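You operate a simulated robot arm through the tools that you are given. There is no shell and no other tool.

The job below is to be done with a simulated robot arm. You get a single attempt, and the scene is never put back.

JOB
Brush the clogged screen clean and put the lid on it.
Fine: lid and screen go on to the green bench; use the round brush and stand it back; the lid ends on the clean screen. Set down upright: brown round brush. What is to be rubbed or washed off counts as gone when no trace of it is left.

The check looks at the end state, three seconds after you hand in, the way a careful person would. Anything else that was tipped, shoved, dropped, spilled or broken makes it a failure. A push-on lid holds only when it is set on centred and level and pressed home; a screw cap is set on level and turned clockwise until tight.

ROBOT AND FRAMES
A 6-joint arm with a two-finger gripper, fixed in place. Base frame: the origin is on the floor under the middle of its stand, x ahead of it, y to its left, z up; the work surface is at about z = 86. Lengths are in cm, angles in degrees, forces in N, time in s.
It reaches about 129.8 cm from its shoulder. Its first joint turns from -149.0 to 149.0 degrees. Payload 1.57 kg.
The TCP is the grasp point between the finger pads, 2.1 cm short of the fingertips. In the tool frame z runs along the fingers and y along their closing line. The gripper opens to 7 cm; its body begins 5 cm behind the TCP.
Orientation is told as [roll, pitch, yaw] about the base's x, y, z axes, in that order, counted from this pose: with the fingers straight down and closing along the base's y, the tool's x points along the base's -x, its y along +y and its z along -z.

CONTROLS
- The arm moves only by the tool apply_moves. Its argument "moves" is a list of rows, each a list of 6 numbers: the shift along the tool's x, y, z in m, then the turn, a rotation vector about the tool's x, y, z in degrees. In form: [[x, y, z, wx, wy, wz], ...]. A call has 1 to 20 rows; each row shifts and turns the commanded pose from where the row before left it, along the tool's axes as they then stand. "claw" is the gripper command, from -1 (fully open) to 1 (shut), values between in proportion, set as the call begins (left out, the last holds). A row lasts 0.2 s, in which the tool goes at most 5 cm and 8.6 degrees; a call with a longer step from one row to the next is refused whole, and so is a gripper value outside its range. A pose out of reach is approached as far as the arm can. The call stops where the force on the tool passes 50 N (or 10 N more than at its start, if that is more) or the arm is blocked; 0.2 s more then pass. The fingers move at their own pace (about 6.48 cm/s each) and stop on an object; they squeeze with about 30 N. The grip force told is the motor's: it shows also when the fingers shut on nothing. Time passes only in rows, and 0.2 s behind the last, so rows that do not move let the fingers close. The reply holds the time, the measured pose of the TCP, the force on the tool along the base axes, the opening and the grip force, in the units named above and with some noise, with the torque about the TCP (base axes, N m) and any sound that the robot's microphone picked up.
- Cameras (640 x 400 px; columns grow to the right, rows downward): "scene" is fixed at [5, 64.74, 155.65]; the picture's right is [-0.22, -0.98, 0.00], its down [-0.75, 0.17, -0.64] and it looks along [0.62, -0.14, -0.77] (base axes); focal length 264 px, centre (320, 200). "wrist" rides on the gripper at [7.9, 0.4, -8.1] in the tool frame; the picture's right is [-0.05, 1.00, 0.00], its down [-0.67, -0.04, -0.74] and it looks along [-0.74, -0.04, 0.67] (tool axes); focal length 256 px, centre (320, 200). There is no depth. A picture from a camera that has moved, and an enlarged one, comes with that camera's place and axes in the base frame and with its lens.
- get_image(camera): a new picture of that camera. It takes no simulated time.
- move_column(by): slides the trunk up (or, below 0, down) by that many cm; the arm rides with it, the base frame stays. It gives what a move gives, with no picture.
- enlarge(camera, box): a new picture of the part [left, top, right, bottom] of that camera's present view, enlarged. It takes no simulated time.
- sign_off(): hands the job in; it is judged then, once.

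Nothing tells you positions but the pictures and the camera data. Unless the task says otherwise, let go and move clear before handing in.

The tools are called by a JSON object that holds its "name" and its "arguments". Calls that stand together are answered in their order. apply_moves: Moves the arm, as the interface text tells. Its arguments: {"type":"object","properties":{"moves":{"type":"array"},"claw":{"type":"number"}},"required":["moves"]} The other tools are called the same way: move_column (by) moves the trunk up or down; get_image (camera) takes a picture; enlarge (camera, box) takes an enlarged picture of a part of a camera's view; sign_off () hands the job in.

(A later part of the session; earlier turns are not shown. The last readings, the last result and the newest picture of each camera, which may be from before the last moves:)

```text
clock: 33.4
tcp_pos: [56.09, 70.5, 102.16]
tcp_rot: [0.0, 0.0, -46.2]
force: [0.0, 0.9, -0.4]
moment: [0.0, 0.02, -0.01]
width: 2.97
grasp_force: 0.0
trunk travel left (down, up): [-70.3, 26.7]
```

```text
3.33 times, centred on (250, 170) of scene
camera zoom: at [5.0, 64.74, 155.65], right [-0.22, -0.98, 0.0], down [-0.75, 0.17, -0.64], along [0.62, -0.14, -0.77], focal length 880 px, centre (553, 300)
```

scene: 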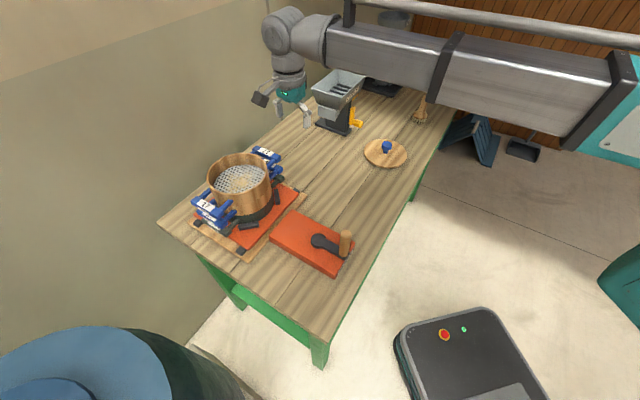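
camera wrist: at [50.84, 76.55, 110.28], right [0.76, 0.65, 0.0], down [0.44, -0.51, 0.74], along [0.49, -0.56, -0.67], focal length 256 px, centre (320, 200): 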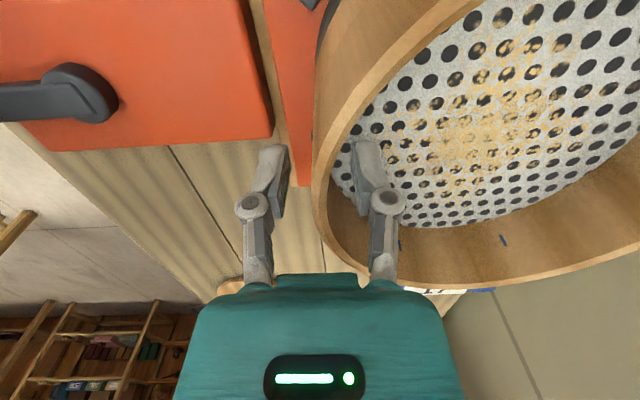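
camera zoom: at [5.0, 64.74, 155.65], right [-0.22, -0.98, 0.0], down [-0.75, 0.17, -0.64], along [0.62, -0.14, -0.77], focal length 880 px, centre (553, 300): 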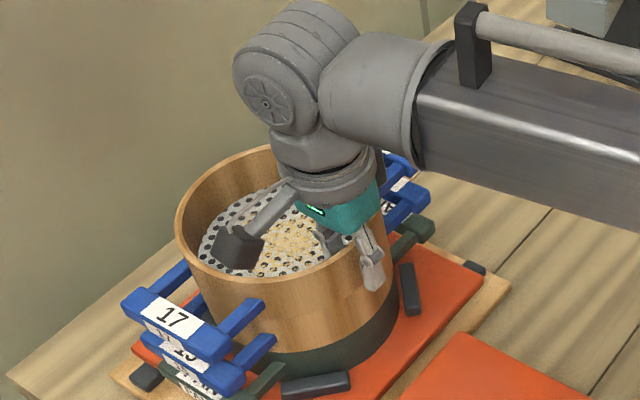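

The wall is centred between the pads with the tips clear of the mesh. Gripping now.

{"name": "apply_moves", "arguments": {"moves": [[0, 0, 0, 0, 0, 0], [0, 0, 0, 0, 0, 0], [0, 0, 0, 0, 0, 0], [0, 0, 0, 0, 0, 0]], "claw": 1}}

{"name": "get_image", "arguments": {"camera": "wrist"}}

{"name": "enlarge", "arguments": {"camera": "scene", "box": [190, 110, 310, 260]}}

```text
clock: 34.4
tcp_pos: [55.97, 70.53, 102.27]
tcp_rot: [0.0, 0.0, -46.2]
force: [-0.4, 1.0, -0.1]
moment: [0.04, 0.04, 0.08]
width: 0.57
grasp_force: 29.8
trunk travel left (down, up): [-70.3, 26.7]
```

```text
taken
camera wrist: at [50.83, 76.56, 110.27], right [0.76, 0.65, 0.0], down [0.44, -0.51, 0.74], along [0.49, -0.56, -0.67], focal length 256 px, centre (320, 200)
```

wrist: 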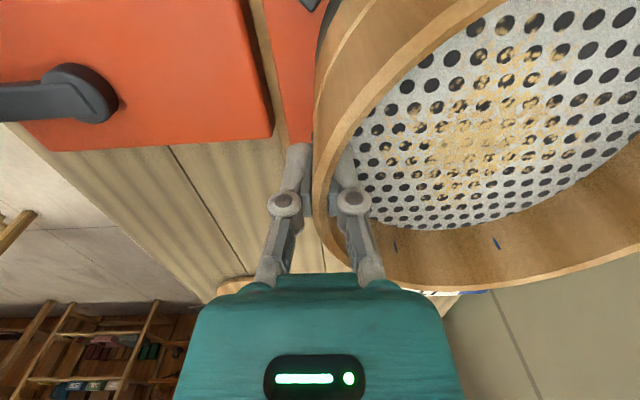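

```text
2.67 times, centred on (250, 185) of scene
camera zoom: at [5.0, 64.74, 155.65], right [-0.22, -0.98, 0.0], down [-0.75, 0.17, -0.64], along [0.62, -0.14, -0.77], focal length 704 px, centre (507, 240)
```

zoom: 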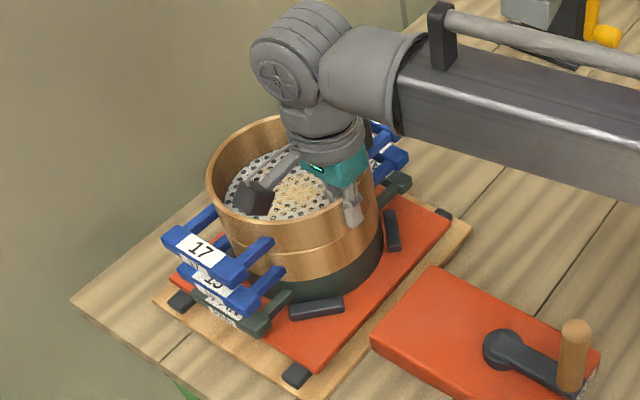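

Gripped (wall 0.57 cm). A small test lift to see weight and tilt.

{"name": "move_column", "arguments": {"by": 0.6}}

{"name": "enlarge", "arguments": {"camera": "scene", "box": [190, 110, 310, 260]}}

```text
clock: 34.9
tcp_pos: [56.08, 70.52, 102.75]
tcp_rot: [0.0, 0.0, -46.1]
force: [-0.3, 0.8, -2.6]
moment: [-0.16, 0.15, -0.02]
width: 0.61
grasp_force: 30.0
trunk travel left (down, up): [-70.9, 26.1]
```

```text
2.67 times, centred on (250, 185) of scene
camera zoom: at [5.0, 64.74, 155.65], right [-0.22, -0.98, 0.0], down [-0.75, 0.17, -0.64], along [0.62, -0.14, -0.77], focal length 704 px, centre (507, 240)
```

zoom: 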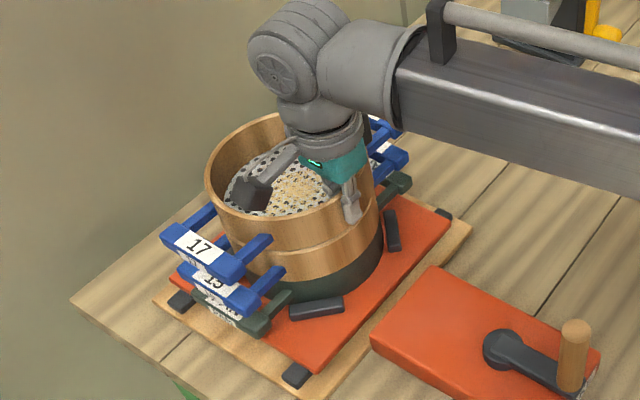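

The screen weighs only about 2.6 N and is held level; the second screen stayed behind. I'll lift clear.

{"name": "move_column", "arguments": {"by": 4}}

{"name": "enlarge", "arguments": {"camera": "scene", "box": [190, 90, 310, 260]}}

{"name": "move_column", "arguments": {"by": 9}}

{"name": "enlarge", "arguments": {"camera": "scene", "box": [170, 70, 330, 260]}}

{"name": "get_image", "arguments": {"camera": "wrist"}}

```text
clock: 35.8
tcp_pos: [56.07, 70.61, 106.7]
tcp_rot: [0.0, -0.1, -46.2]
force: [0.0, 0.3, -2.3]
moment: [-0.13, 0.18, -0.03]
width: 0.59
grasp_force: 30.2
trunk travel left (down, up): [-74.9, 22.1]
```

```text
2.35 times, centred on (250, 175) of scene
camera zoom: at [5.0, 64.74, 155.65], right [-0.22, -0.98, 0.0], down [-0.75, 0.17, -0.64], along [0.62, -0.14, -0.77], focal length 621 px, centre (485, 259)
```

zoom: 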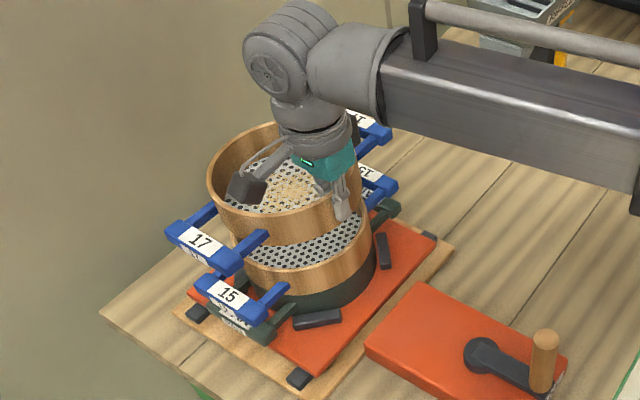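

```text
clock: 37.0
tcp_pos: [55.86, 70.46, 115.78]
tcp_rot: [0.0, 0.1, -46.2]
force: [-0.3, 0.2, -3.5]
moment: [-0.08, 0.16, 0.0]
width: 0.6
grasp_force: 29.7
trunk travel left (down, up): [-83.9, 13.1]
```

```text
2.11 times, centred on (250, 165) of scene
camera zoom: at [5.0, 64.74, 155.65], right [-0.22, -0.98, 0.0], down [-0.75, 0.17, -0.64], along [0.62, -0.14, -0.77], focal length 556 px, centre (467, 274)
```

zoom: 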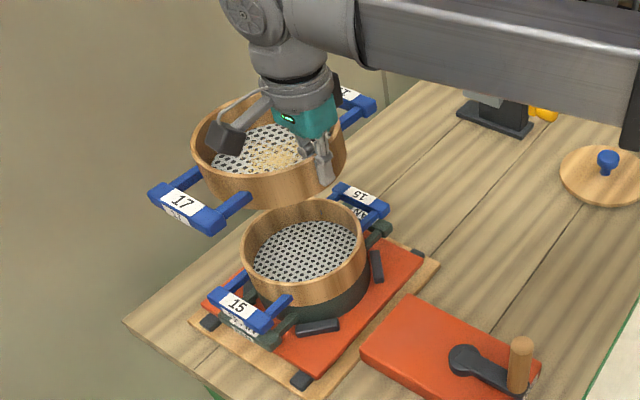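

```text
taken
camera wrist: at [50.87, 76.59, 123.83], right [0.76, 0.65, 0.0], down [0.44, -0.51, 0.74], along [0.49, -0.56, -0.67], focal length 256 px, centre (320, 200)
```

wrist: 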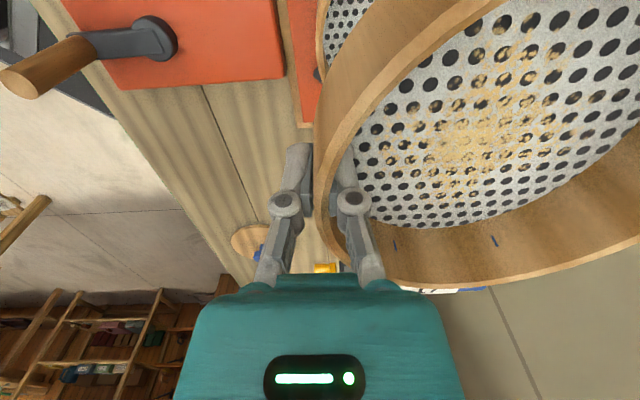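

Screen 15 underneath is clean and undisturbed. I'll carry screen 17 over the free bench to centre ≈ (78, 46).

{"name": "apply_moves", "arguments": {"moves": [[-0.0414, -0.0111, 0, 0, 0, 0], [-0.0414, -0.0111, 0, 0, 0, 0], [-0.0414, -0.0111, 0, 0, 0, 0], [-0.0414, -0.0111, 0, 0, 0, 0], [-0.0414, -0.0111, 0, 0, 0, 0], [-0.0414, -0.0111, 0, 0, 0, 0], [-0.0414, -0.0111, 0, 0, 0, 0], [-0.0414, -0.0111, 0, 0, 0, 0]]}}

{"name": "get_image", "arguments": {"camera": "scene"}}

{"name": "get_image", "arguments": {"camera": "wrist"}}

```text
clock: 38.8
tcp_pos: [72.66, 40.48, 115.81]
tcp_rot: [0.1, -0.1, -46.2]
force: [0.9, -0.2, -3.1]
moment: [-0.1, 0.15, 0.03]
width: 0.58
grasp_force: 30.1
out of reach, approached as far as the arm can: row 6
trunk travel left (down, up): [-83.9, 13.1]
```

```text
taken
```

scene: 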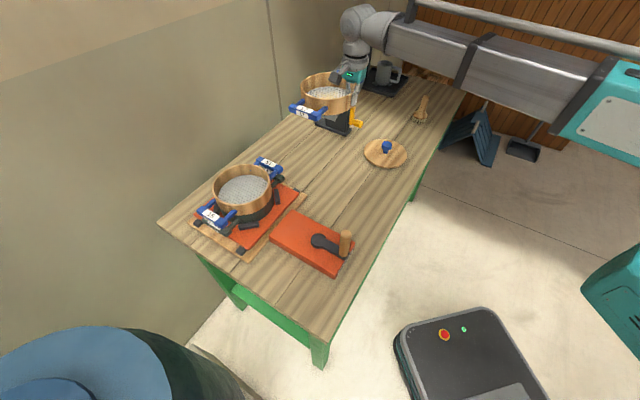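

```text
taken
camera wrist: at [67.41, 46.57, 123.85], right [0.76, 0.65, 0.0], down [0.44, -0.51, 0.74], along [0.49, -0.56, -0.67], focal length 256 px, centre (320, 200)
```

wrist: 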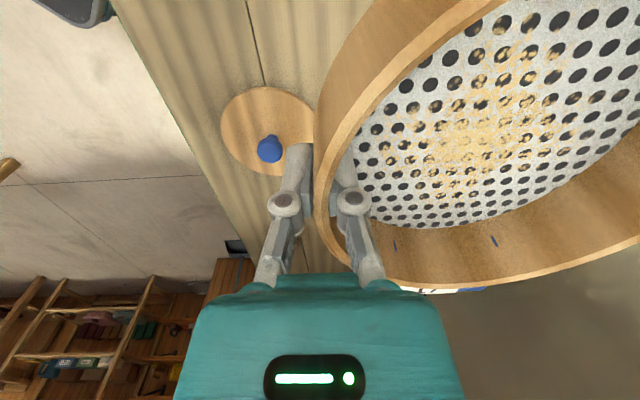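

Before lowering, I'll shift 1 cm away from the splitter for more clearance, then lower partway and look.

{"name": "apply_moves", "arguments": {"moves": [[0.012, 0, 0, 0, 0, 0]]}}

{"name": "move_column", "arguments": {"by": -9}}

{"name": "enlarge", "arguments": {"camera": "scene", "box": [230, 40, 430, 220]}}

```text
clock: 39.2
tcp_pos: [71.66, 41.42, 115.75]
tcp_rot: [0.1, 0.0, -46.1]
force: [-0.6, 0.3, -2.6]
moment: [-0.15, 0.11, -0.01]
width: 0.58
grasp_force: 29.8
trunk travel left (down, up): [-83.9, 13.1]
```

```text
clock: 40.5
tcp_pos: [71.83, 41.51, 106.72]
tcp_rot: [-0.1, 0.0, -46.2]
force: [-0.4, 0.8, -1.2]
moment: [-0.21, -0.14, -0.01]
width: 0.62
grasp_force: 30.0
trunk travel left (down, up): [-74.9, 22.1]
```

```text
2.22 times, centred on (330, 130) of scene
camera zoom: at [5.0, 64.74, 155.65], right [-0.22, -0.98, 0.0], down [-0.75, 0.17, -0.64], along [0.62, -0.14, -0.77], focal length 586 px, centre (298, 356)
```

zoom: 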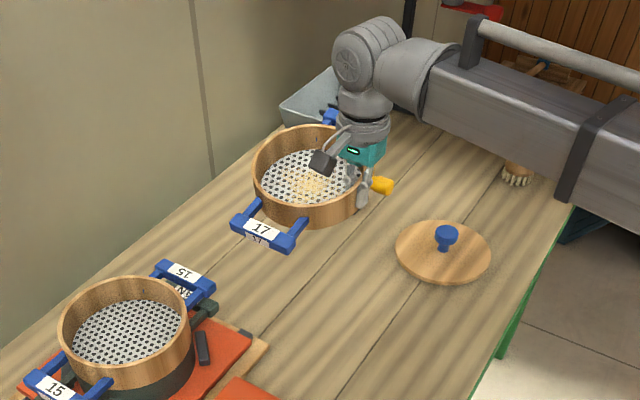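

The changed moment suggests the far handle has just touched the splitter's hopper. I'll raise right away and check.

{"name": "move_column", "arguments": {"by": 4}}

{"name": "enlarge", "arguments": {"camera": "scene", "box": [270, 40, 410, 160]}}

{"name": "get_image", "arguments": {"camera": "wrist"}}

```text
clock: 41.3
tcp_pos: [71.79, 41.52, 110.67]
tcp_rot: [-0.1, -0.1, -46.1]
force: [-0.8, -0.6, -2.4]
moment: [-0.13, 0.18, 0.0]
width: 0.57
grasp_force: 29.9
trunk travel left (down, up): [-78.9, 18.1]
```

```text
3.33 times, centred on (340, 100) of scene
camera zoom: at [5.0, 64.74, 155.65], right [-0.22, -0.98, 0.0], down [-0.75, 0.17, -0.64], along [0.62, -0.14, -0.77], focal length 880 px, centre (253, 533)
```

zoom: 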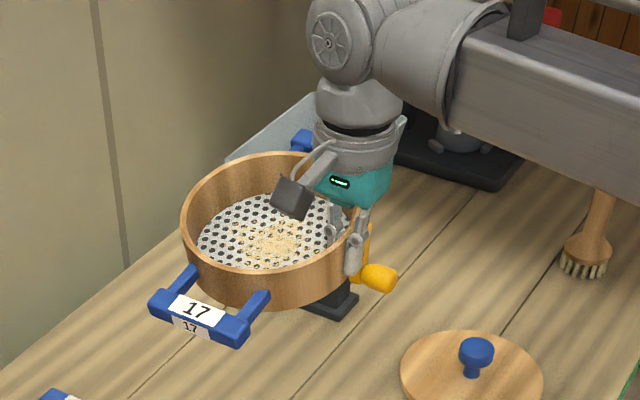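

```text
taken
camera wrist: at [66.62, 47.56, 118.84], right [0.76, 0.65, 0.0], down [0.44, -0.51, 0.74], along [0.49, -0.56, -0.67], focal length 256 px, centre (320, 200)
```

wrist: 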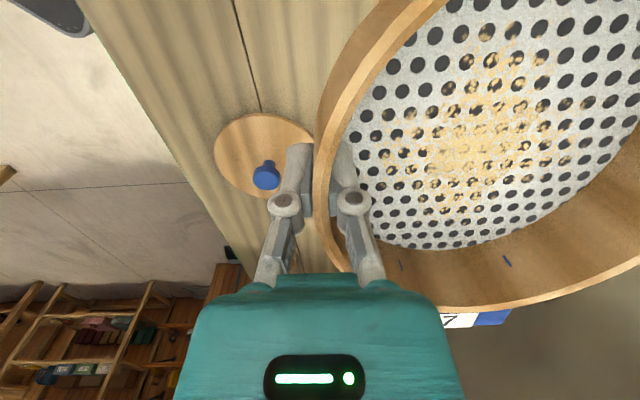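

Weight is back to normal with no contact. The screen's far handle did brush the hopper, so the hopper overhangs more than I estimated. I'll raise, move away toward the robot side, and turn the screen 45° so its handles have room on the open bench.

{"name": "move_column", "arguments": {"by": 4}}

{"name": "apply_moves", "arguments": {"moves": [[-0.0038, -0.0259, 0, 0, 0, 0], [-0.0038, -0.0259, 0, 0, 0, 0], [-0.0038, -0.0259, 0, 0, 0, 0], [0, 0, 0, 0, 0, -5], [0, 0, 0, 0, 0, -5], [0, 0, 0, 0, 0, -5], [0, 0, 0, 0, 0, -5], [0, 0, 0, 0, 0, -5], [0, 0, 0, 0, 0, -5], [0, 0, 0, 0, 0, -5], [0, 0, 0, 0, 0, -5], [0, 0, 0, 0, 0, -5]]}}

{"name": "get_image", "arguments": {"camera": "scene"}}

{"name": "enlarge", "arguments": {"camera": "scene", "box": [270, 30, 450, 170]}}

{"name": "get_image", "arguments": {"camera": "wrist"}}

```text
clock: 42.1
tcp_pos: [71.79, 41.56, 114.7]
tcp_rot: [-0.1, 0.0, -46.2]
force: [-0.2, 0.7, -3.1]
moment: [-0.11, 0.17, -0.01]
width: 0.59
grasp_force: 30.0
trunk travel left (down, up): [-82.9, 14.1]
```

```text
clock: 44.7
tcp_pos: [66.95, 35.26, 114.64]
tcp_rot: [0.0, 0.0, -1.2]
force: [0.1, -0.2, -2.9]
moment: [-0.2, 0.05, 0.01]
width: 0.58
grasp_force: 30.2
trunk travel left (down, up): [-82.9, 14.1]
```

```text
taken
```

scene: 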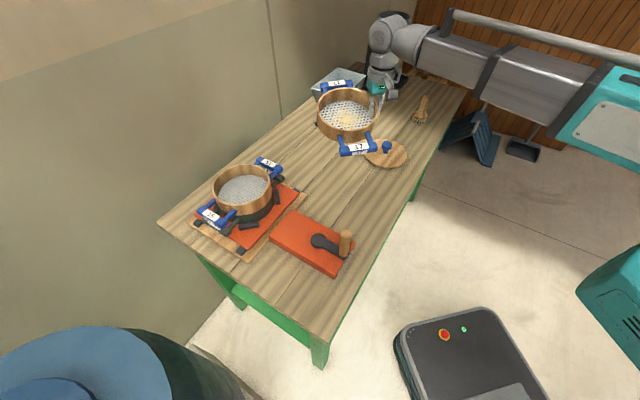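

```text
2.86 times, centred on (360, 100) of scene
camera zoom: at [5.0, 64.74, 155.65], right [-0.22, -0.98, 0.0], down [-0.75, 0.17, -0.64], along [0.62, -0.14, -0.77], focal length 754 px, centre (206, 486)
```

zoom: 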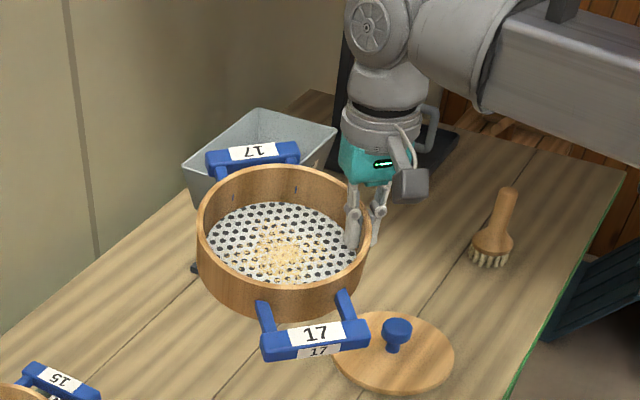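

```text
taken
camera wrist: at [59.02, 35.9, 122.86], right [0.07, 1.0, 0.0], down [0.67, -0.05, 0.74], along [0.74, -0.05, -0.67], focal length 256 px, centre (320, 200)
```

wrist: 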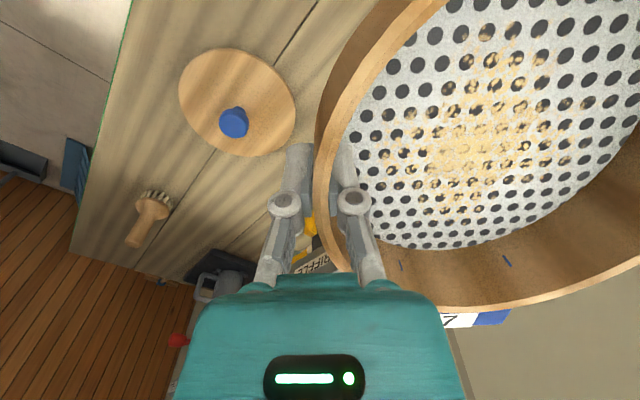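

Clear of everything now. I'll lower toward the bench.

{"name": "move_column", "arguments": {"by": -15}}

{"name": "enlarge", "arguments": {"camera": "scene", "box": [270, 50, 450, 190]}}

```text
clock: 46.5
tcp_pos: [66.85, 35.35, 99.87]
tcp_rot: [0.1, 0.0, -1.2]
force: [-0.5, -0.1, -3.1]
moment: [-0.2, 0.03, -0.01]
width: 0.59
grasp_force: 29.8
trunk travel left (down, up): [-67.9, 29.1]
```

```text
2.86 times, centred on (360, 120) of scene
camera zoom: at [5.0, 64.74, 155.65], right [-0.22, -0.98, 0.0], down [-0.75, 0.17, -0.64], along [0.62, -0.14, -0.77], focal length 754 px, centre (206, 429)
```

zoom: 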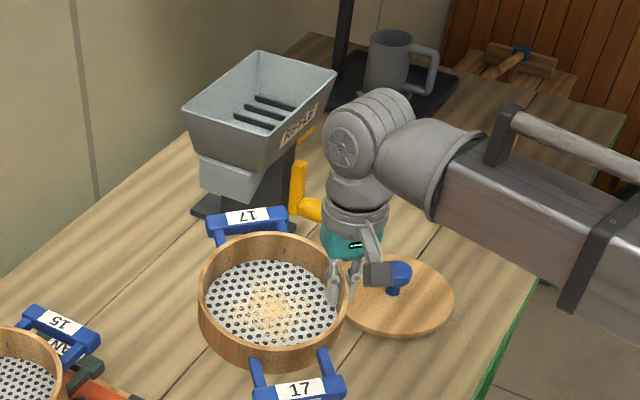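

{"name": "move_column", "arguments": {"by": -5}}

{"name": "enlarge", "arguments": {"camera": "scene", "box": [270, 80, 430, 210]}}

```text
clock: 47.4
tcp_pos: [66.88, 35.28, 94.74]
tcp_rot: [0.0, 0.0, -1.2]
force: [0.5, -1.0, -3.3]
moment: [-0.21, 0.03, 0.0]
width: 0.6
grasp_force: 30.0
trunk travel left (down, up): [-62.9, 34.1]
```

```text
3.08 times, centred on (350, 145) of scene
camera zoom: at [5.0, 64.74, 155.65], right [-0.22, -0.98, 0.0], down [-0.75, 0.17, -0.64], along [0.62, -0.14, -0.77], focal length 812 px, centre (228, 369)
```

zoom: 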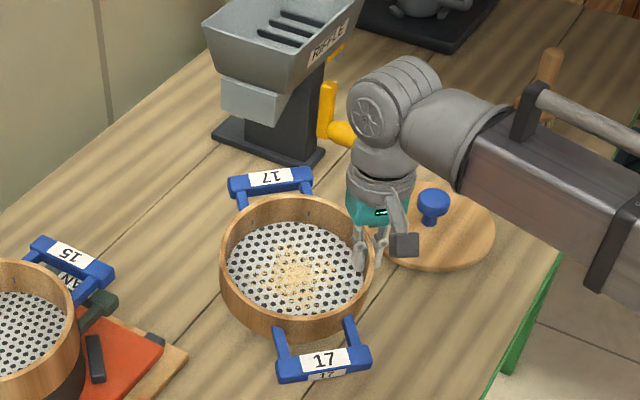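

{"name": "move_column", "arguments": {"by": -1.5}}

{"name": "move_column", "arguments": {"by": -0.7}}

{"name": "enlarge", "arguments": {"camera": "scene", "box": [290, 110, 410, 210]}}

```text
clock: 48.0
tcp_pos: [66.92, 35.35, 93.3]
tcp_rot: [0.0, 0.0, -1.2]
force: [-1.1, 0.0, -2.2]
moment: [-0.21, 0.05, -0.02]
width: 0.58
grasp_force: 30.1
trunk travel left (down, up): [-61.4, 35.6]
```

```text
clock: 48.6
tcp_pos: [66.94, 35.31, 92.45]
tcp_rot: [0.0, 0.1, -1.2]
force: [-0.9, -1.0, -2.9]
moment: [-0.21, 0.03, -0.01]
width: 0.6
grasp_force: 30.7
trunk travel left (down, up): [-60.7, 36.3]
```

```text
4.00 times, centred on (350, 160) of scene
camera zoom: at [5.0, 64.74, 155.65], right [-0.22, -0.98, 0.0], down [-0.75, 0.17, -0.64], along [0.62, -0.14, -0.77], focal length 1056 px, centre (200, 360)
```

zoom: 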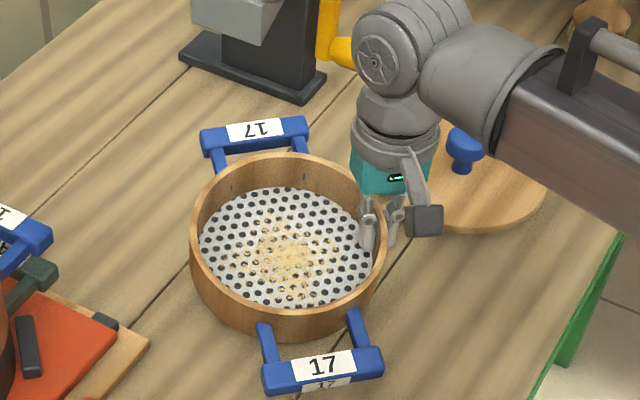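

{"name": "move_column", "arguments": {"by": -0.6}}

{"name": "move_column", "arguments": {"by": -0.5}}

{"name": "move_column", "arguments": {"by": -0.4}}

{"name": "enlarge", "arguments": {"camera": "scene", "box": [290, 110, 410, 210]}}

```text
clock: 49.1
tcp_pos: [66.83, 35.25, 92.03]
tcp_rot: [0.0, 0.0, -1.2]
force: [0.3, 0.0, -1.7]
moment: [-0.22, 0.05, 0.02]
width: 0.62
grasp_force: 30.0
trunk travel left (down, up): [-60.1, 36.9]
```

```text
clock: 49.7
tcp_pos: [66.99, 35.21, 91.39]
tcp_rot: [0.0, 0.1, -1.1]
force: [0.3, -0.8, -0.3]
moment: [-0.04, 0.16, -0.02]
width: 0.59
grasp_force: 29.8
trunk travel left (down, up): [-59.6, 37.4]
```

```text
clock: 50.2
tcp_pos: [66.88, 35.27, 91.18]
tcp_rot: [0.1, 0.0, -1.2]
force: [1.9, -3.1, 5.5]
moment: [0.38, 0.45, 0.08]
width: 0.57
grasp_force: 29.7
trunk travel left (down, up): [-59.2, 37.8]
```

```text
4.00 times, centred on (350, 160) of scene
camera zoom: at [5.0, 64.74, 155.65], right [-0.22, -0.98, 0.0], down [-0.75, 0.17, -0.64], along [0.62, -0.14, -0.77], focal length 1056 px, centre (200, 360)
```

zoom: 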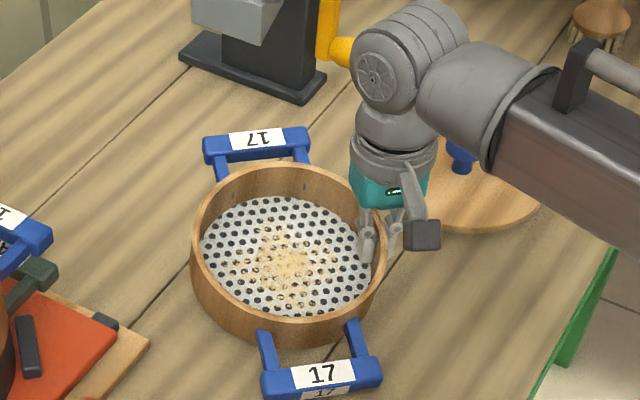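

{"name": "move_column", "arguments": {"by": -0.4}}

{"name": "get_image", "arguments": {"camera": "wrist"}}

```text
clock: 50.7
tcp_pos: [66.91, 35.34, 90.77]
tcp_rot: [0.1, 0.0, -1.2]
force: [4.6, -4.0, 11.5]
moment: [0.75, 0.64, -0.07]
width: 0.61
grasp_force: 29.9
trunk travel left (down, up): [-58.8, 38.2]
```

```text
taken
camera wrist: at [58.98, 35.83, 98.82], right [0.07, 1.0, 0.0], down [0.66, -0.05, 0.75], along [0.74, -0.06, -0.67], focal length 256 px, centre (320, 200)
```

wrist: 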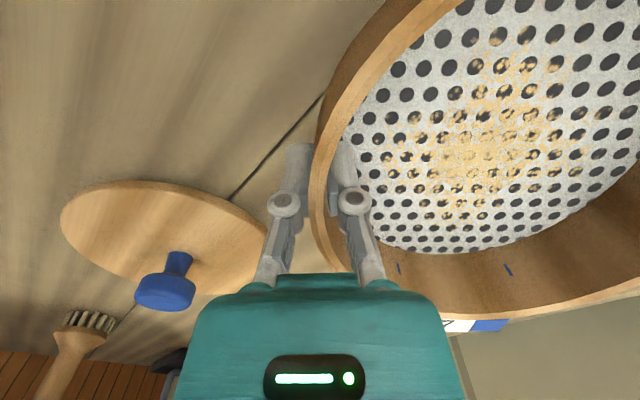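

One side touches first because the hopper contact tilted the screen about 10° in the grip. I'll unload slightly and tilt the gripper to bring the screen level before releasing.

{"name": "move_column", "arguments": {"by": 0.8}}

{"name": "apply_moves", "arguments": {"moves": [[0, 0, 0, 0, 2.5, 0], [0, 0, 0, 0, 2.5, 0]]}}

{"name": "enlarge", "arguments": {"camera": "scene", "box": [290, 110, 410, 210]}}

{"name": "get_image", "arguments": {"camera": "wrist"}}

```text
clock: 51.3
tcp_pos: [66.87, 35.25, 91.49]
tcp_rot: [0.0, 0.0, -1.2]
force: [-0.6, -0.2, -2.5]
moment: [-0.21, 0.04, -0.01]
width: 0.63
grasp_force: 30.3
trunk travel left (down, up): [-59.6, 37.4]
```

```text
clock: 51.9
tcp_pos: [67.05, 35.32, 91.6]
tcp_rot: [0.0, 5.0, -1.2]
force: [0.0, -0.8, -2.0]
moment: [-0.22, 0.01, 0.04]
width: 0.59
grasp_force: 29.6
trunk travel left (down, up): [-59.6, 37.4]
```

```text
4.00 times, centred on (350, 160) of scene
camera zoom: at [5.0, 64.74, 155.65], right [-0.22, -0.98, 0.0], down [-0.75, 0.17, -0.64], along [0.62, -0.14, -0.77], focal length 1056 px, centre (200, 360)
```

zoom: 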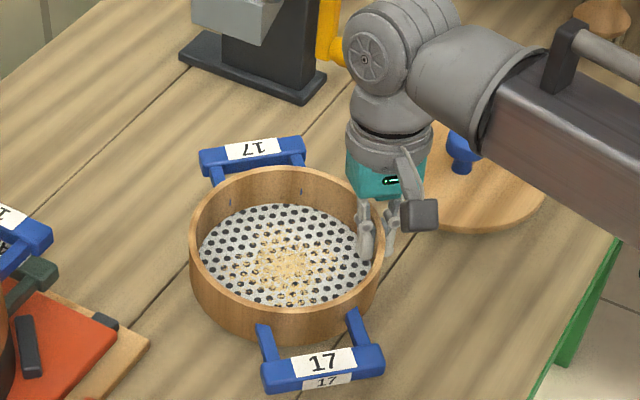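

```text
taken
camera wrist: at [59.82, 35.93, 100.29], right [0.07, 1.0, 0.0], down [0.73, -0.05, 0.68], along [0.68, -0.05, -0.73], focal length 256 px, centre (320, 200)
```

wrist: 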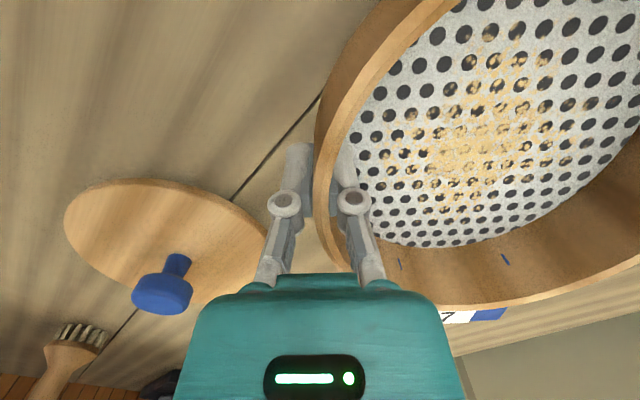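

{"name": "apply_moves", "arguments": {"moves": [[0, 0, 0, 0, 2.5, 0]]}}

{"name": "move_column", "arguments": {"by": -0.5}}

{"name": "enlarge", "arguments": {"camera": "scene", "box": [290, 110, 410, 210]}}

{"name": "get_image", "arguments": {"camera": "wrist"}}

```text
clock: 52.3
tcp_pos: [67.14, 35.33, 91.58]
tcp_rot: [0.1, 7.5, -1.3]
force: [0.4, -0.1, -2.2]
moment: [-0.23, 0.03, 0.02]
width: 0.58
grasp_force: 29.9
trunk travel left (down, up): [-59.6, 37.4]
```

```text
clock: 52.9
tcp_pos: [67.0, 35.4, 91.16]
tcp_rot: [0.0, 7.5, -1.2]
force: [0.0, 0.4, -2.2]
moment: [-0.2, 0.04, -0.04]
width: 0.57
grasp_force: 30.1
trunk travel left (down, up): [-59.1, 37.9]
```

```text
4.00 times, centred on (350, 160) of scene
camera zoom: at [5.0, 64.74, 155.65], right [-0.22, -0.98, 0.0], down [-0.75, 0.17, -0.64], along [0.62, -0.14, -0.77], focal length 1056 px, centre (200, 360)
```

zoom: 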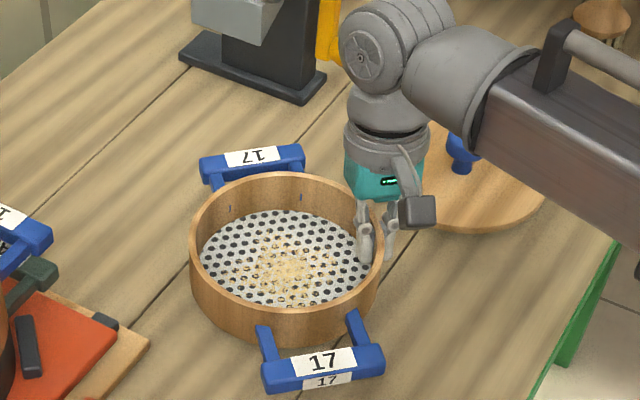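

```text
taken
camera wrist: at [60.21, 35.93, 100.18], right [0.07, 1.0, -0.01], down [0.76, -0.05, 0.65], along [0.65, -0.05, -0.76], focal length 256 px, centre (320, 200)
```

wrist: 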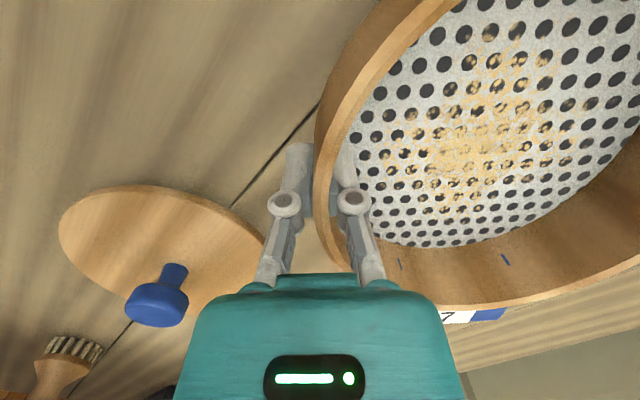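

{"name": "move_column", "arguments": {"by": -0.4}}

{"name": "move_column", "arguments": {"by": -0.3}}

{"name": "move_column", "arguments": {"by": -0.3}}

```text
clock: 53.4
tcp_pos: [67.04, 35.34, 90.68]
tcp_rot: [-0.1, 7.5, -1.2]
force: [0.0, -0.4, -1.9]
moment: [-0.2, -0.01, 0.04]
width: 0.6
grasp_force: 30.2
trunk travel left (down, up): [-58.7, 38.3]
```

```text
clock: 53.9
tcp_pos: [67.05, 35.3, 90.46]
tcp_rot: [0.0, 7.5, -1.2]
force: [-1.3, 0.6, -2.9]
moment: [-0.22, 0.02, -0.01]
width: 0.59
grasp_force: 29.7
trunk travel left (down, up): [-58.4, 38.6]
```

```text
clock: 54.4
tcp_pos: [66.94, 35.28, 90.19]
tcp_rot: [0.1, 7.4, -1.2]
force: [-0.4, -1.9, 0.9]
moment: [-0.04, 0.17, 0.06]
width: 0.62
grasp_force: 30.0
trunk travel left (down, up): [-58.1, 38.9]
```

{"name": "apply_moves", "arguments": {"moves": [[0, 0, 0, 0, 1.5, 0]]}}

{"name": "move_column", "arguments": {"by": -0.2}}

{"name": "enlarge", "arguments": {"camera": "scene", "box": [290, 110, 410, 210]}}

```text
clock: 54.8
tcp_pos: [66.92, 35.36, 90.26]
tcp_rot: [0.0, 9.0, -1.2]
force: [0.0, -0.6, -2.2]
moment: [-0.01, 0.05, -0.06]
width: 0.61
grasp_force: 29.6
trunk travel left (down, up): [-58.1, 38.9]
```

```text
clock: 55.3
tcp_pos: [67.13, 35.36, 89.95]
tcp_rot: [0.0, 9.0, -1.2]
force: [-0.2, -0.3, -0.2]
moment: [0.01, 0.14, -0.01]
width: 0.61
grasp_force: 30.0
trunk travel left (down, up): [-57.9, 39.1]
```

```text
4.00 times, centred on (350, 160) of scene
camera zoom: at [5.0, 64.74, 155.65], right [-0.22, -0.98, 0.0], down [-0.75, 0.17, -0.64], along [0.62, -0.14, -0.77], focal length 1056 px, centre (200, 360)
```

zoom: 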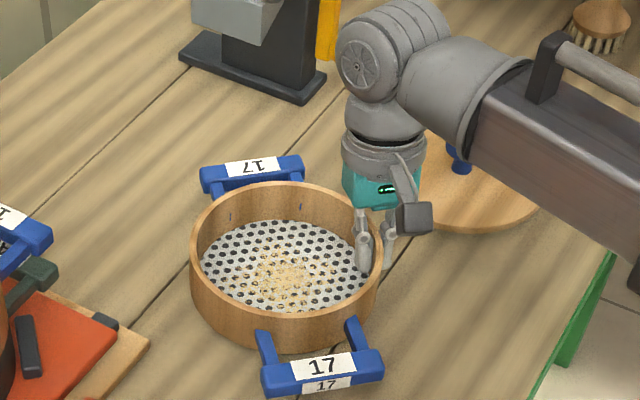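

{"name": "apply_moves", "arguments": {"moves": [[0, 0, 0, 0, 1.5, 0]]}}

{"name": "move_column", "arguments": {"by": -0.25}}

{"name": "enlarge", "arguments": {"camera": "scene", "box": [290, 110, 410, 210]}}

```text
clock: 55.7
tcp_pos: [67.0, 35.33, 90.16]
tcp_rot: [0.1, 10.4, -1.2]
force: [0.8, 0.1, -0.4]
moment: [0.0, -0.23, -0.08]
width: 0.61
grasp_force: 30.2
trunk travel left (down, up): [-57.9, 39.1]
```

```text
clock: 56.3
tcp_pos: [67.01, 35.35, 89.83]
tcp_rot: [0.1, 10.4, -1.2]
force: [3.9, 1.0, 13.7]
moment: [0.15, -0.79, -0.04]
width: 0.6
grasp_force: 29.9
trunk travel left (down, up): [-57.7, 39.3]
```

```text
4.00 times, centred on (350, 160) of scene
camera zoom: at [5.0, 64.74, 155.65], right [-0.22, -0.98, 0.0], down [-0.75, 0.17, -0.64], along [0.62, -0.14, -0.77], focal length 1056 px, centre (200, 360)
```

zoom: 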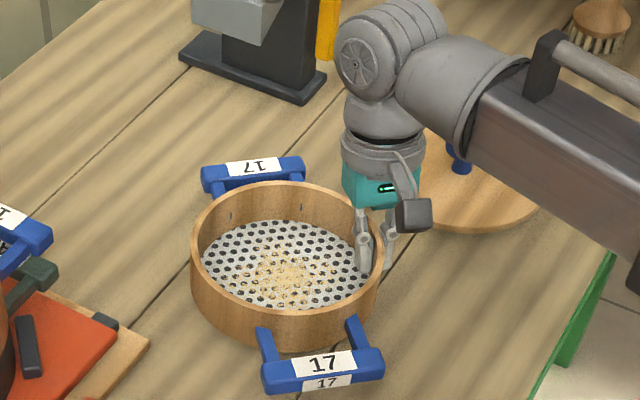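

It is level within about a degree now. I'll relieve the press and open slightly.

{"name": "move_column", "arguments": {"by": 0.2}}

{"name": "apply_moves", "arguments": {"moves": [[0, 0, 0, 0, 0, 0], [0, 0, 0, 0, 0, 0], [0, 0, 0, 0, 0, 0]], "claw": 0.3}}

{"name": "enlarge", "arguments": {"camera": "scene", "box": [290, 110, 410, 210]}}

{"name": "get_image", "arguments": {"camera": "wrist"}}

```text
clock: 56.8
tcp_pos: [67.0, 35.25, 89.98]
tcp_rot: [0.1, 10.5, -1.2]
force: [-0.2, 1.4, -0.4]
moment: [-0.01, -0.11, -0.01]
width: 0.58
grasp_force: 29.3
trunk travel left (down, up): [-57.9, 39.1]
```

```text
clock: 57.6
tcp_pos: [67.07, 35.34, 90.13]
tcp_rot: [0.0, 10.5, -1.2]
force: [0.5, -0.4, 0.6]
moment: [0.0, -0.01, -0.02]
width: 2.46
grasp_force: 0.1
trunk travel left (down, up): [-57.9, 39.1]
```

```text
4.00 times, centred on (350, 160) of scene
camera zoom: at [5.0, 64.74, 155.65], right [-0.22, -0.98, 0.0], down [-0.75, 0.17, -0.64], along [0.62, -0.14, -0.77], focal length 1056 px, centre (200, 360)
```

zoom: 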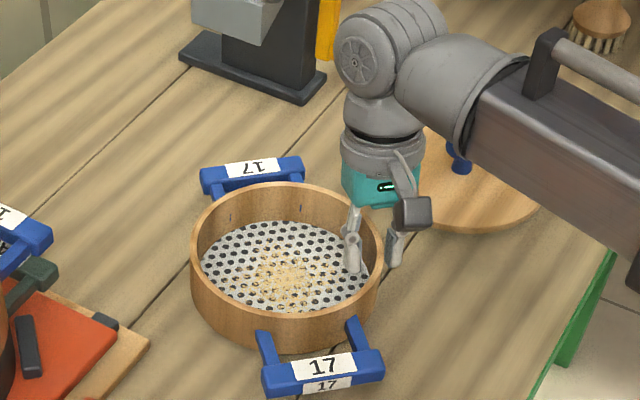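

```text
taken
camera wrist: at [60.74, 35.9, 99.43], right [0.07, 1.0, -0.01], down [0.79, -0.05, 0.61], along [0.61, -0.05, -0.79], focal length 256 px, centre (320, 200)
```

wrist: 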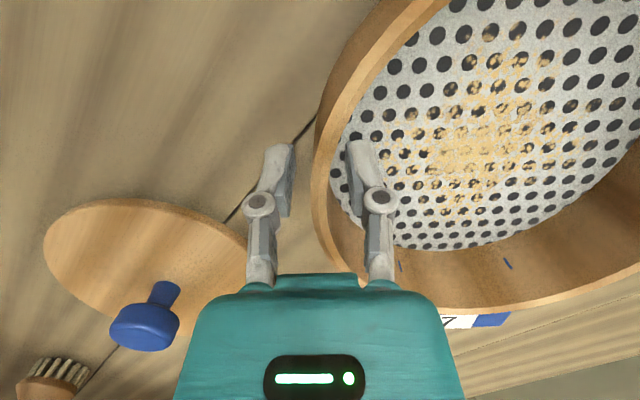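

The screen is on the bench. I'll raise straight up, level the gripper, and check the scene.

{"name": "move_column", "arguments": {"by": 18}}

{"name": "apply_moves", "arguments": {"moves": [[0, 0, 0, 0, -3.5, 0], [0, 0, 0, 0, -3.5, 0], [0, 0, 0, 0, -3.5, 0]], "claw": -1}}

{"name": "get_image", "arguments": {"camera": "scene"}}

{"name": "enlarge", "arguments": {"camera": "scene", "box": [280, 60, 440, 210]}}

{"name": "get_image", "arguments": {"camera": "wrist"}}

```text
clock: 59.6
tcp_pos: [67.05, 35.37, 107.98]
tcp_rot: [-0.1, 10.5, -1.3]
force: [0.1, 0.2, -0.6]
moment: [0.02, -0.02, -0.01]
width: 2.45
grasp_force: 0.0
trunk travel left (down, up): [-75.9, 21.1]
```

```text
clock: 60.4
tcp_pos: [67.02, 35.27, 107.66]
tcp_rot: [-0.1, -0.1, -1.2]
force: [-0.1, -0.2, -0.2]
moment: [0.01, 0.0, 0.02]
width: 7.02
grasp_force: 0.1
out of reach, approached as far as the arm can: row 3
trunk travel left (down, up): [-75.9, 21.1]
```

```text
taken
```

scene: 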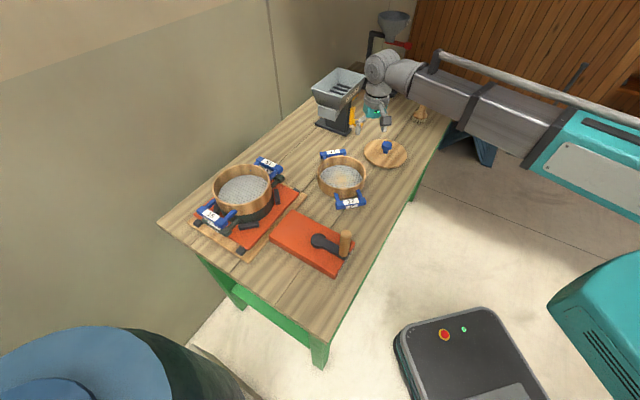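

```text
2.67 times, centred on (360, 135) of scene
camera zoom: at [5.0, 64.74, 155.65], right [-0.22, -0.98, 0.0], down [-0.75, 0.17, -0.64], along [0.62, -0.14, -0.77], focal length 704 px, centre (213, 373)
```

zoom: 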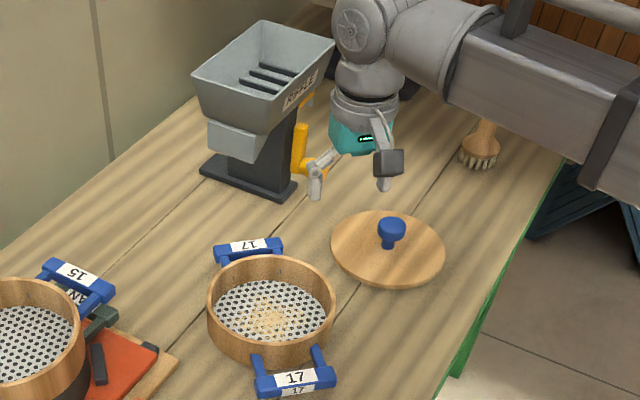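

```text
taken
camera wrist: at [59.06, 35.92, 115.81], right [0.07, 1.0, 0.0], down [0.66, -0.05, 0.75], along [0.74, -0.06, -0.67], focal length 256 px, centre (320, 200)
```

wrist: 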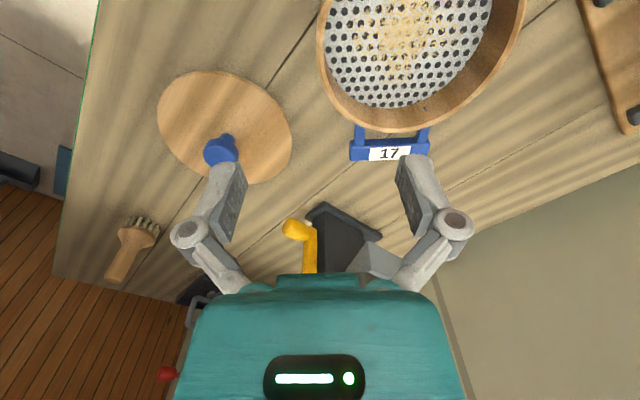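

Screen and lid are both flat on the bench and the splitter hasn't moved. Next I'll move toward the brush and look at it from nearer.

{"name": "apply_moves", "arguments": {"moves": [[-0.0271, -0.0398, 0, 0, 0, 0], [-0.0271, -0.0398, 0, 0, 0, 0], [-0.0271, -0.0398, 0, 0, 0, 0], [-0.0271, -0.0398, 0, 0, 0, 0], [-0.0271, -0.0398, 0, 0, 0, 0], [-0.0271, -0.0398, 0, 0, 0, 0], [-0.0271, -0.0398, 0, 0, 0, 0], [-0.0271, -0.0398, 0, 0, 0, 0]], "claw": -1}}

{"name": "get_image", "arguments": {"camera": "wrist"}}

{"name": "get_image", "arguments": {"camera": "scene"}}

```text
clock: 62.2
tcp_pos: [88.35, 2.79, 107.71]
tcp_rot: [0.0, 0.0, -1.3]
force: [0.0, 0.6, 0.1]
moment: [0.0, 0.03, 0.0]
width: 6.99
grasp_force: 0.1
trunk travel left (down, up): [-75.9, 21.1]
```

```text
taken
camera wrist: at [80.36, 3.38, 115.79], right [0.07, 1.0, 0.0], down [0.67, -0.05, 0.74], along [0.74, -0.05, -0.67], focal length 256 px, centre (320, 200)
```

wrist: 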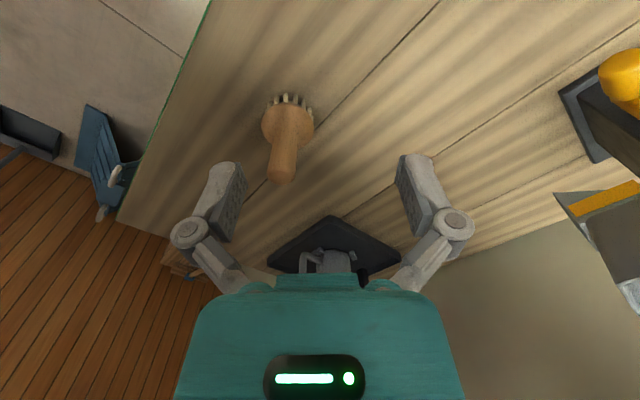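

```text
taken
```

scene: 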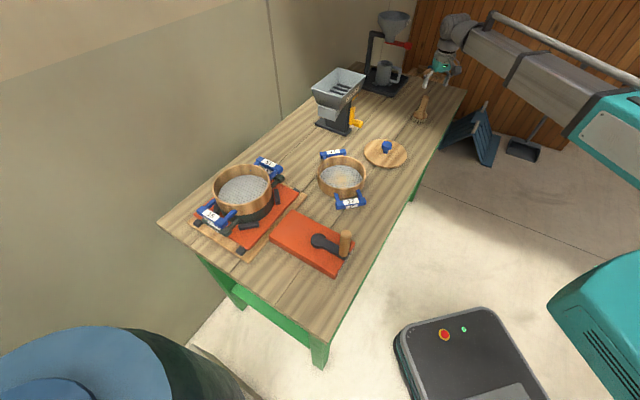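

The brush stands upright with its axis near (96.1, -1.4) and its top at z ≈ 98. I'll move above it and check.

{"name": "apply_moves", "arguments": {"moves": [[-0.0392, -0.0201, 0, 0, 0, 0], [-0.0392, -0.0201, 0, 0, 0, 0]]}}

{"name": "move_column", "arguments": {"by": -6}}

{"name": "get_image", "arguments": {"camera": "wrist"}}

{"name": "enlarge", "arguments": {"camera": "scene", "box": [370, 20, 490, 140]}}

```text
clock: 62.8
tcp_pos: [96.01, -1.25, 107.71]
tcp_rot: [0.0, 0.0, -1.2]
force: [0.3, -0.3, 0.2]
moment: [0.0, 0.0, 0.0]
width: 7.0
grasp_force: 0.1
out of reach, approached as far as the arm can: row 2
trunk travel left (down, up): [-75.9, 21.1]
```

```text
clock: 63.8
tcp_pos: [95.91, -1.25, 101.75]
tcp_rot: [0.0, 0.1, -1.1]
force: [-0.2, 0.1, 0.0]
moment: [0.0, 0.01, 0.01]
width: 7.01
grasp_force: 0.1
trunk travel left (down, up): [-69.9, 27.1]
```

```text
taken
camera wrist: at [87.96, -0.66, 109.81], right [0.07, 1.0, 0.0], down [0.66, -0.05, 0.75], along [0.74, -0.06, -0.67], focal length 256 px, centre (320, 200)
```

wrist: 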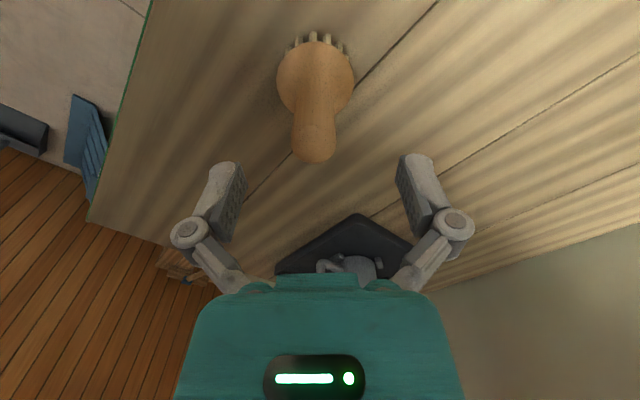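

```text
3.33 times, centred on (430, 80) of scene
camera zoom: at [5.0, 64.74, 155.65], right [-0.22, -0.98, 0.0], down [-0.75, 0.17, -0.64], along [0.62, -0.14, -0.77], focal length 880 px, centre (-47, 600)
```

zoom: 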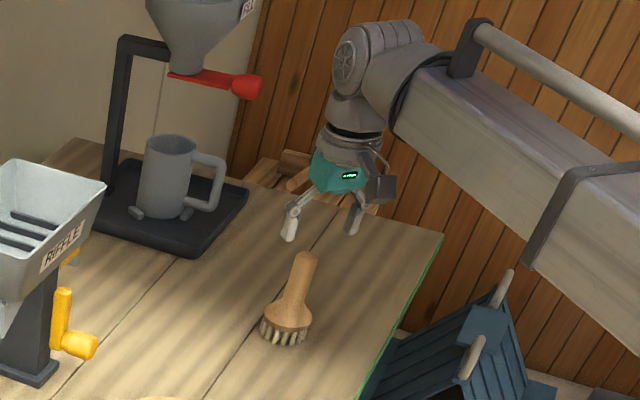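

{"name": "apply_moves", "arguments": {"moves": [[-0.0066, -0.0048, 0, 0, 0, 0]]}}

{"name": "move_column", "arguments": {"by": -3.5}}

{"name": "get_image", "arguments": {"camera": "wrist"}}

{"name": "enlarge", "arguments": {"camera": "scene", "box": [380, 50, 470, 140]}}

```text
clock: 64.2
tcp_pos: [96.52, -1.81, 101.78]
tcp_rot: [0.0, -0.1, -1.2]
force: [0.1, 0.3, -0.4]
moment: [0.0, 0.01, 0.04]
width: 7.02
grasp_force: 0.1
trunk travel left (down, up): [-69.9, 27.1]
```

```text
clock: 65.0
tcp_pos: [96.52, -1.78, 98.14]
tcp_rot: [0.1, 0.0, -1.2]
force: [-0.6, -0.1, 0.1]
moment: [-0.03, -0.03, -0.02]
width: 7.02
grasp_force: 0.0
trunk travel left (down, up): [-66.4, 30.6]
```

```text
taken
camera wrist: at [88.57, -1.14, 106.31], right [0.07, 1.0, 0.0], down [0.66, -0.05, 0.75], along [0.74, -0.06, -0.67], focal length 256 px, centre (320, 200)
```

wrist: 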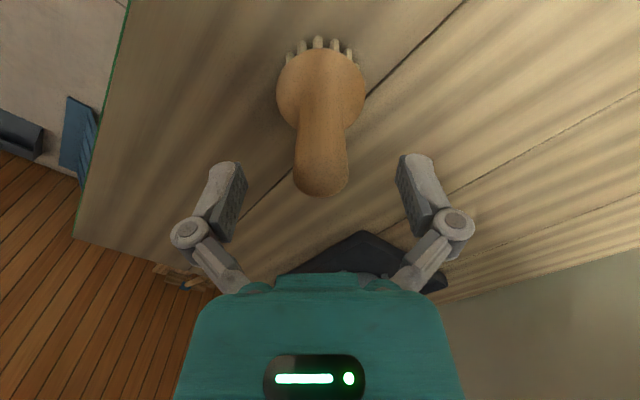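

```text
4.44 times, centred on (425, 95) of scene
camera zoom: at [5.0, 64.74, 155.65], right [-0.22, -0.98, 0.0], down [-0.75, 0.17, -0.64], along [0.62, -0.14, -0.77], focal length 1173 px, centre (-147, 667)
```

zoom: 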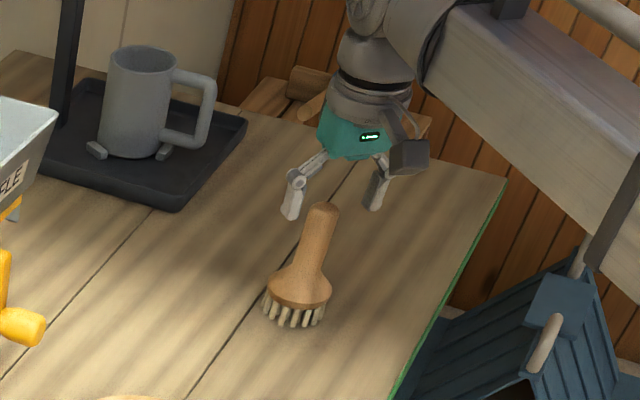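

{"name": "move_column", "arguments": {"by": -3.6}}

{"name": "apply_moves", "arguments": {"moves": [[0, 0, 0, 0, 0, 0], [0, 0, 0, 0, 0, 0], [0, 0, 0, 0, 0, 0], [0, 0, 0, 0, 0, 0], [0, 0, 0, 0, 0, 0]], "claw": 1}}

{"name": "get_image", "arguments": {"camera": "wrist"}}

{"name": "enlarge", "arguments": {"camera": "scene", "box": [380, 50, 470, 140]}}

```text
clock: 65.8
tcp_pos: [96.49, -1.72, 94.57]
tcp_rot: [0.0, 0.0, -1.2]
force: [-0.6, -0.2, 0.2]
moment: [0.03, -0.04, -0.01]
width: 6.99
grasp_force: 0.0
trunk travel left (down, up): [-62.8, 34.2]
```

```text
clock: 67.0
tcp_pos: [96.52, -1.78, 94.63]
tcp_rot: [0.0, -0.1, -1.2]
force: [-0.2, 0.3, 3.4]
moment: [-0.02, -0.04, 0.01]
width: 2.68
grasp_force: 29.9
trunk travel left (down, up): [-62.8, 34.2]
```

```text
taken
camera wrist: at [88.55, -1.14, 102.74], right [0.07, 1.0, 0.0], down [0.66, -0.05, 0.75], along [0.74, -0.06, -0.67], focal length 256 px, centre (320, 200)
```

wrist: 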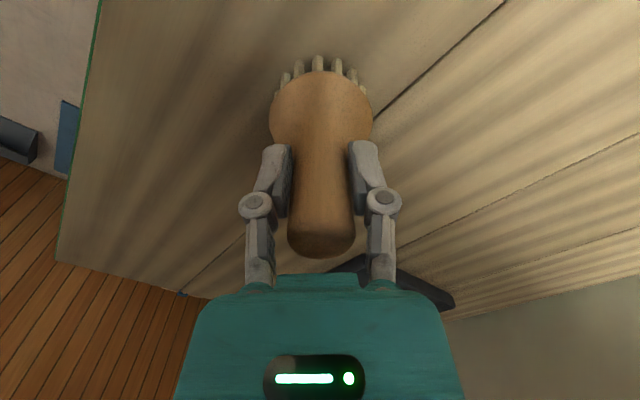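

```text
4.44 times, centred on (425, 95) of scene
camera zoom: at [5.0, 64.74, 155.65], right [-0.22, -0.98, 0.0], down [-0.75, 0.17, -0.64], along [0.62, -0.14, -0.77], focal length 1173 px, centre (-147, 667)
```

zoom: 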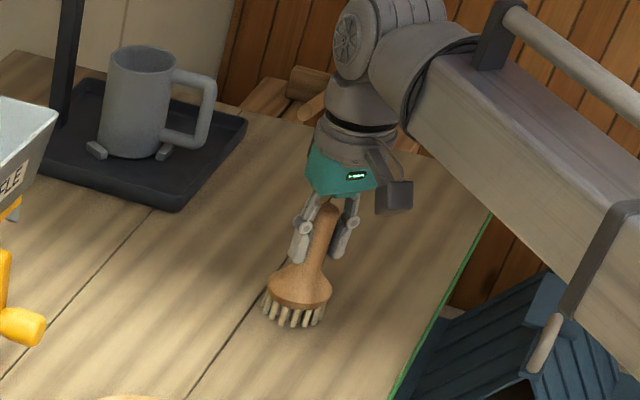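

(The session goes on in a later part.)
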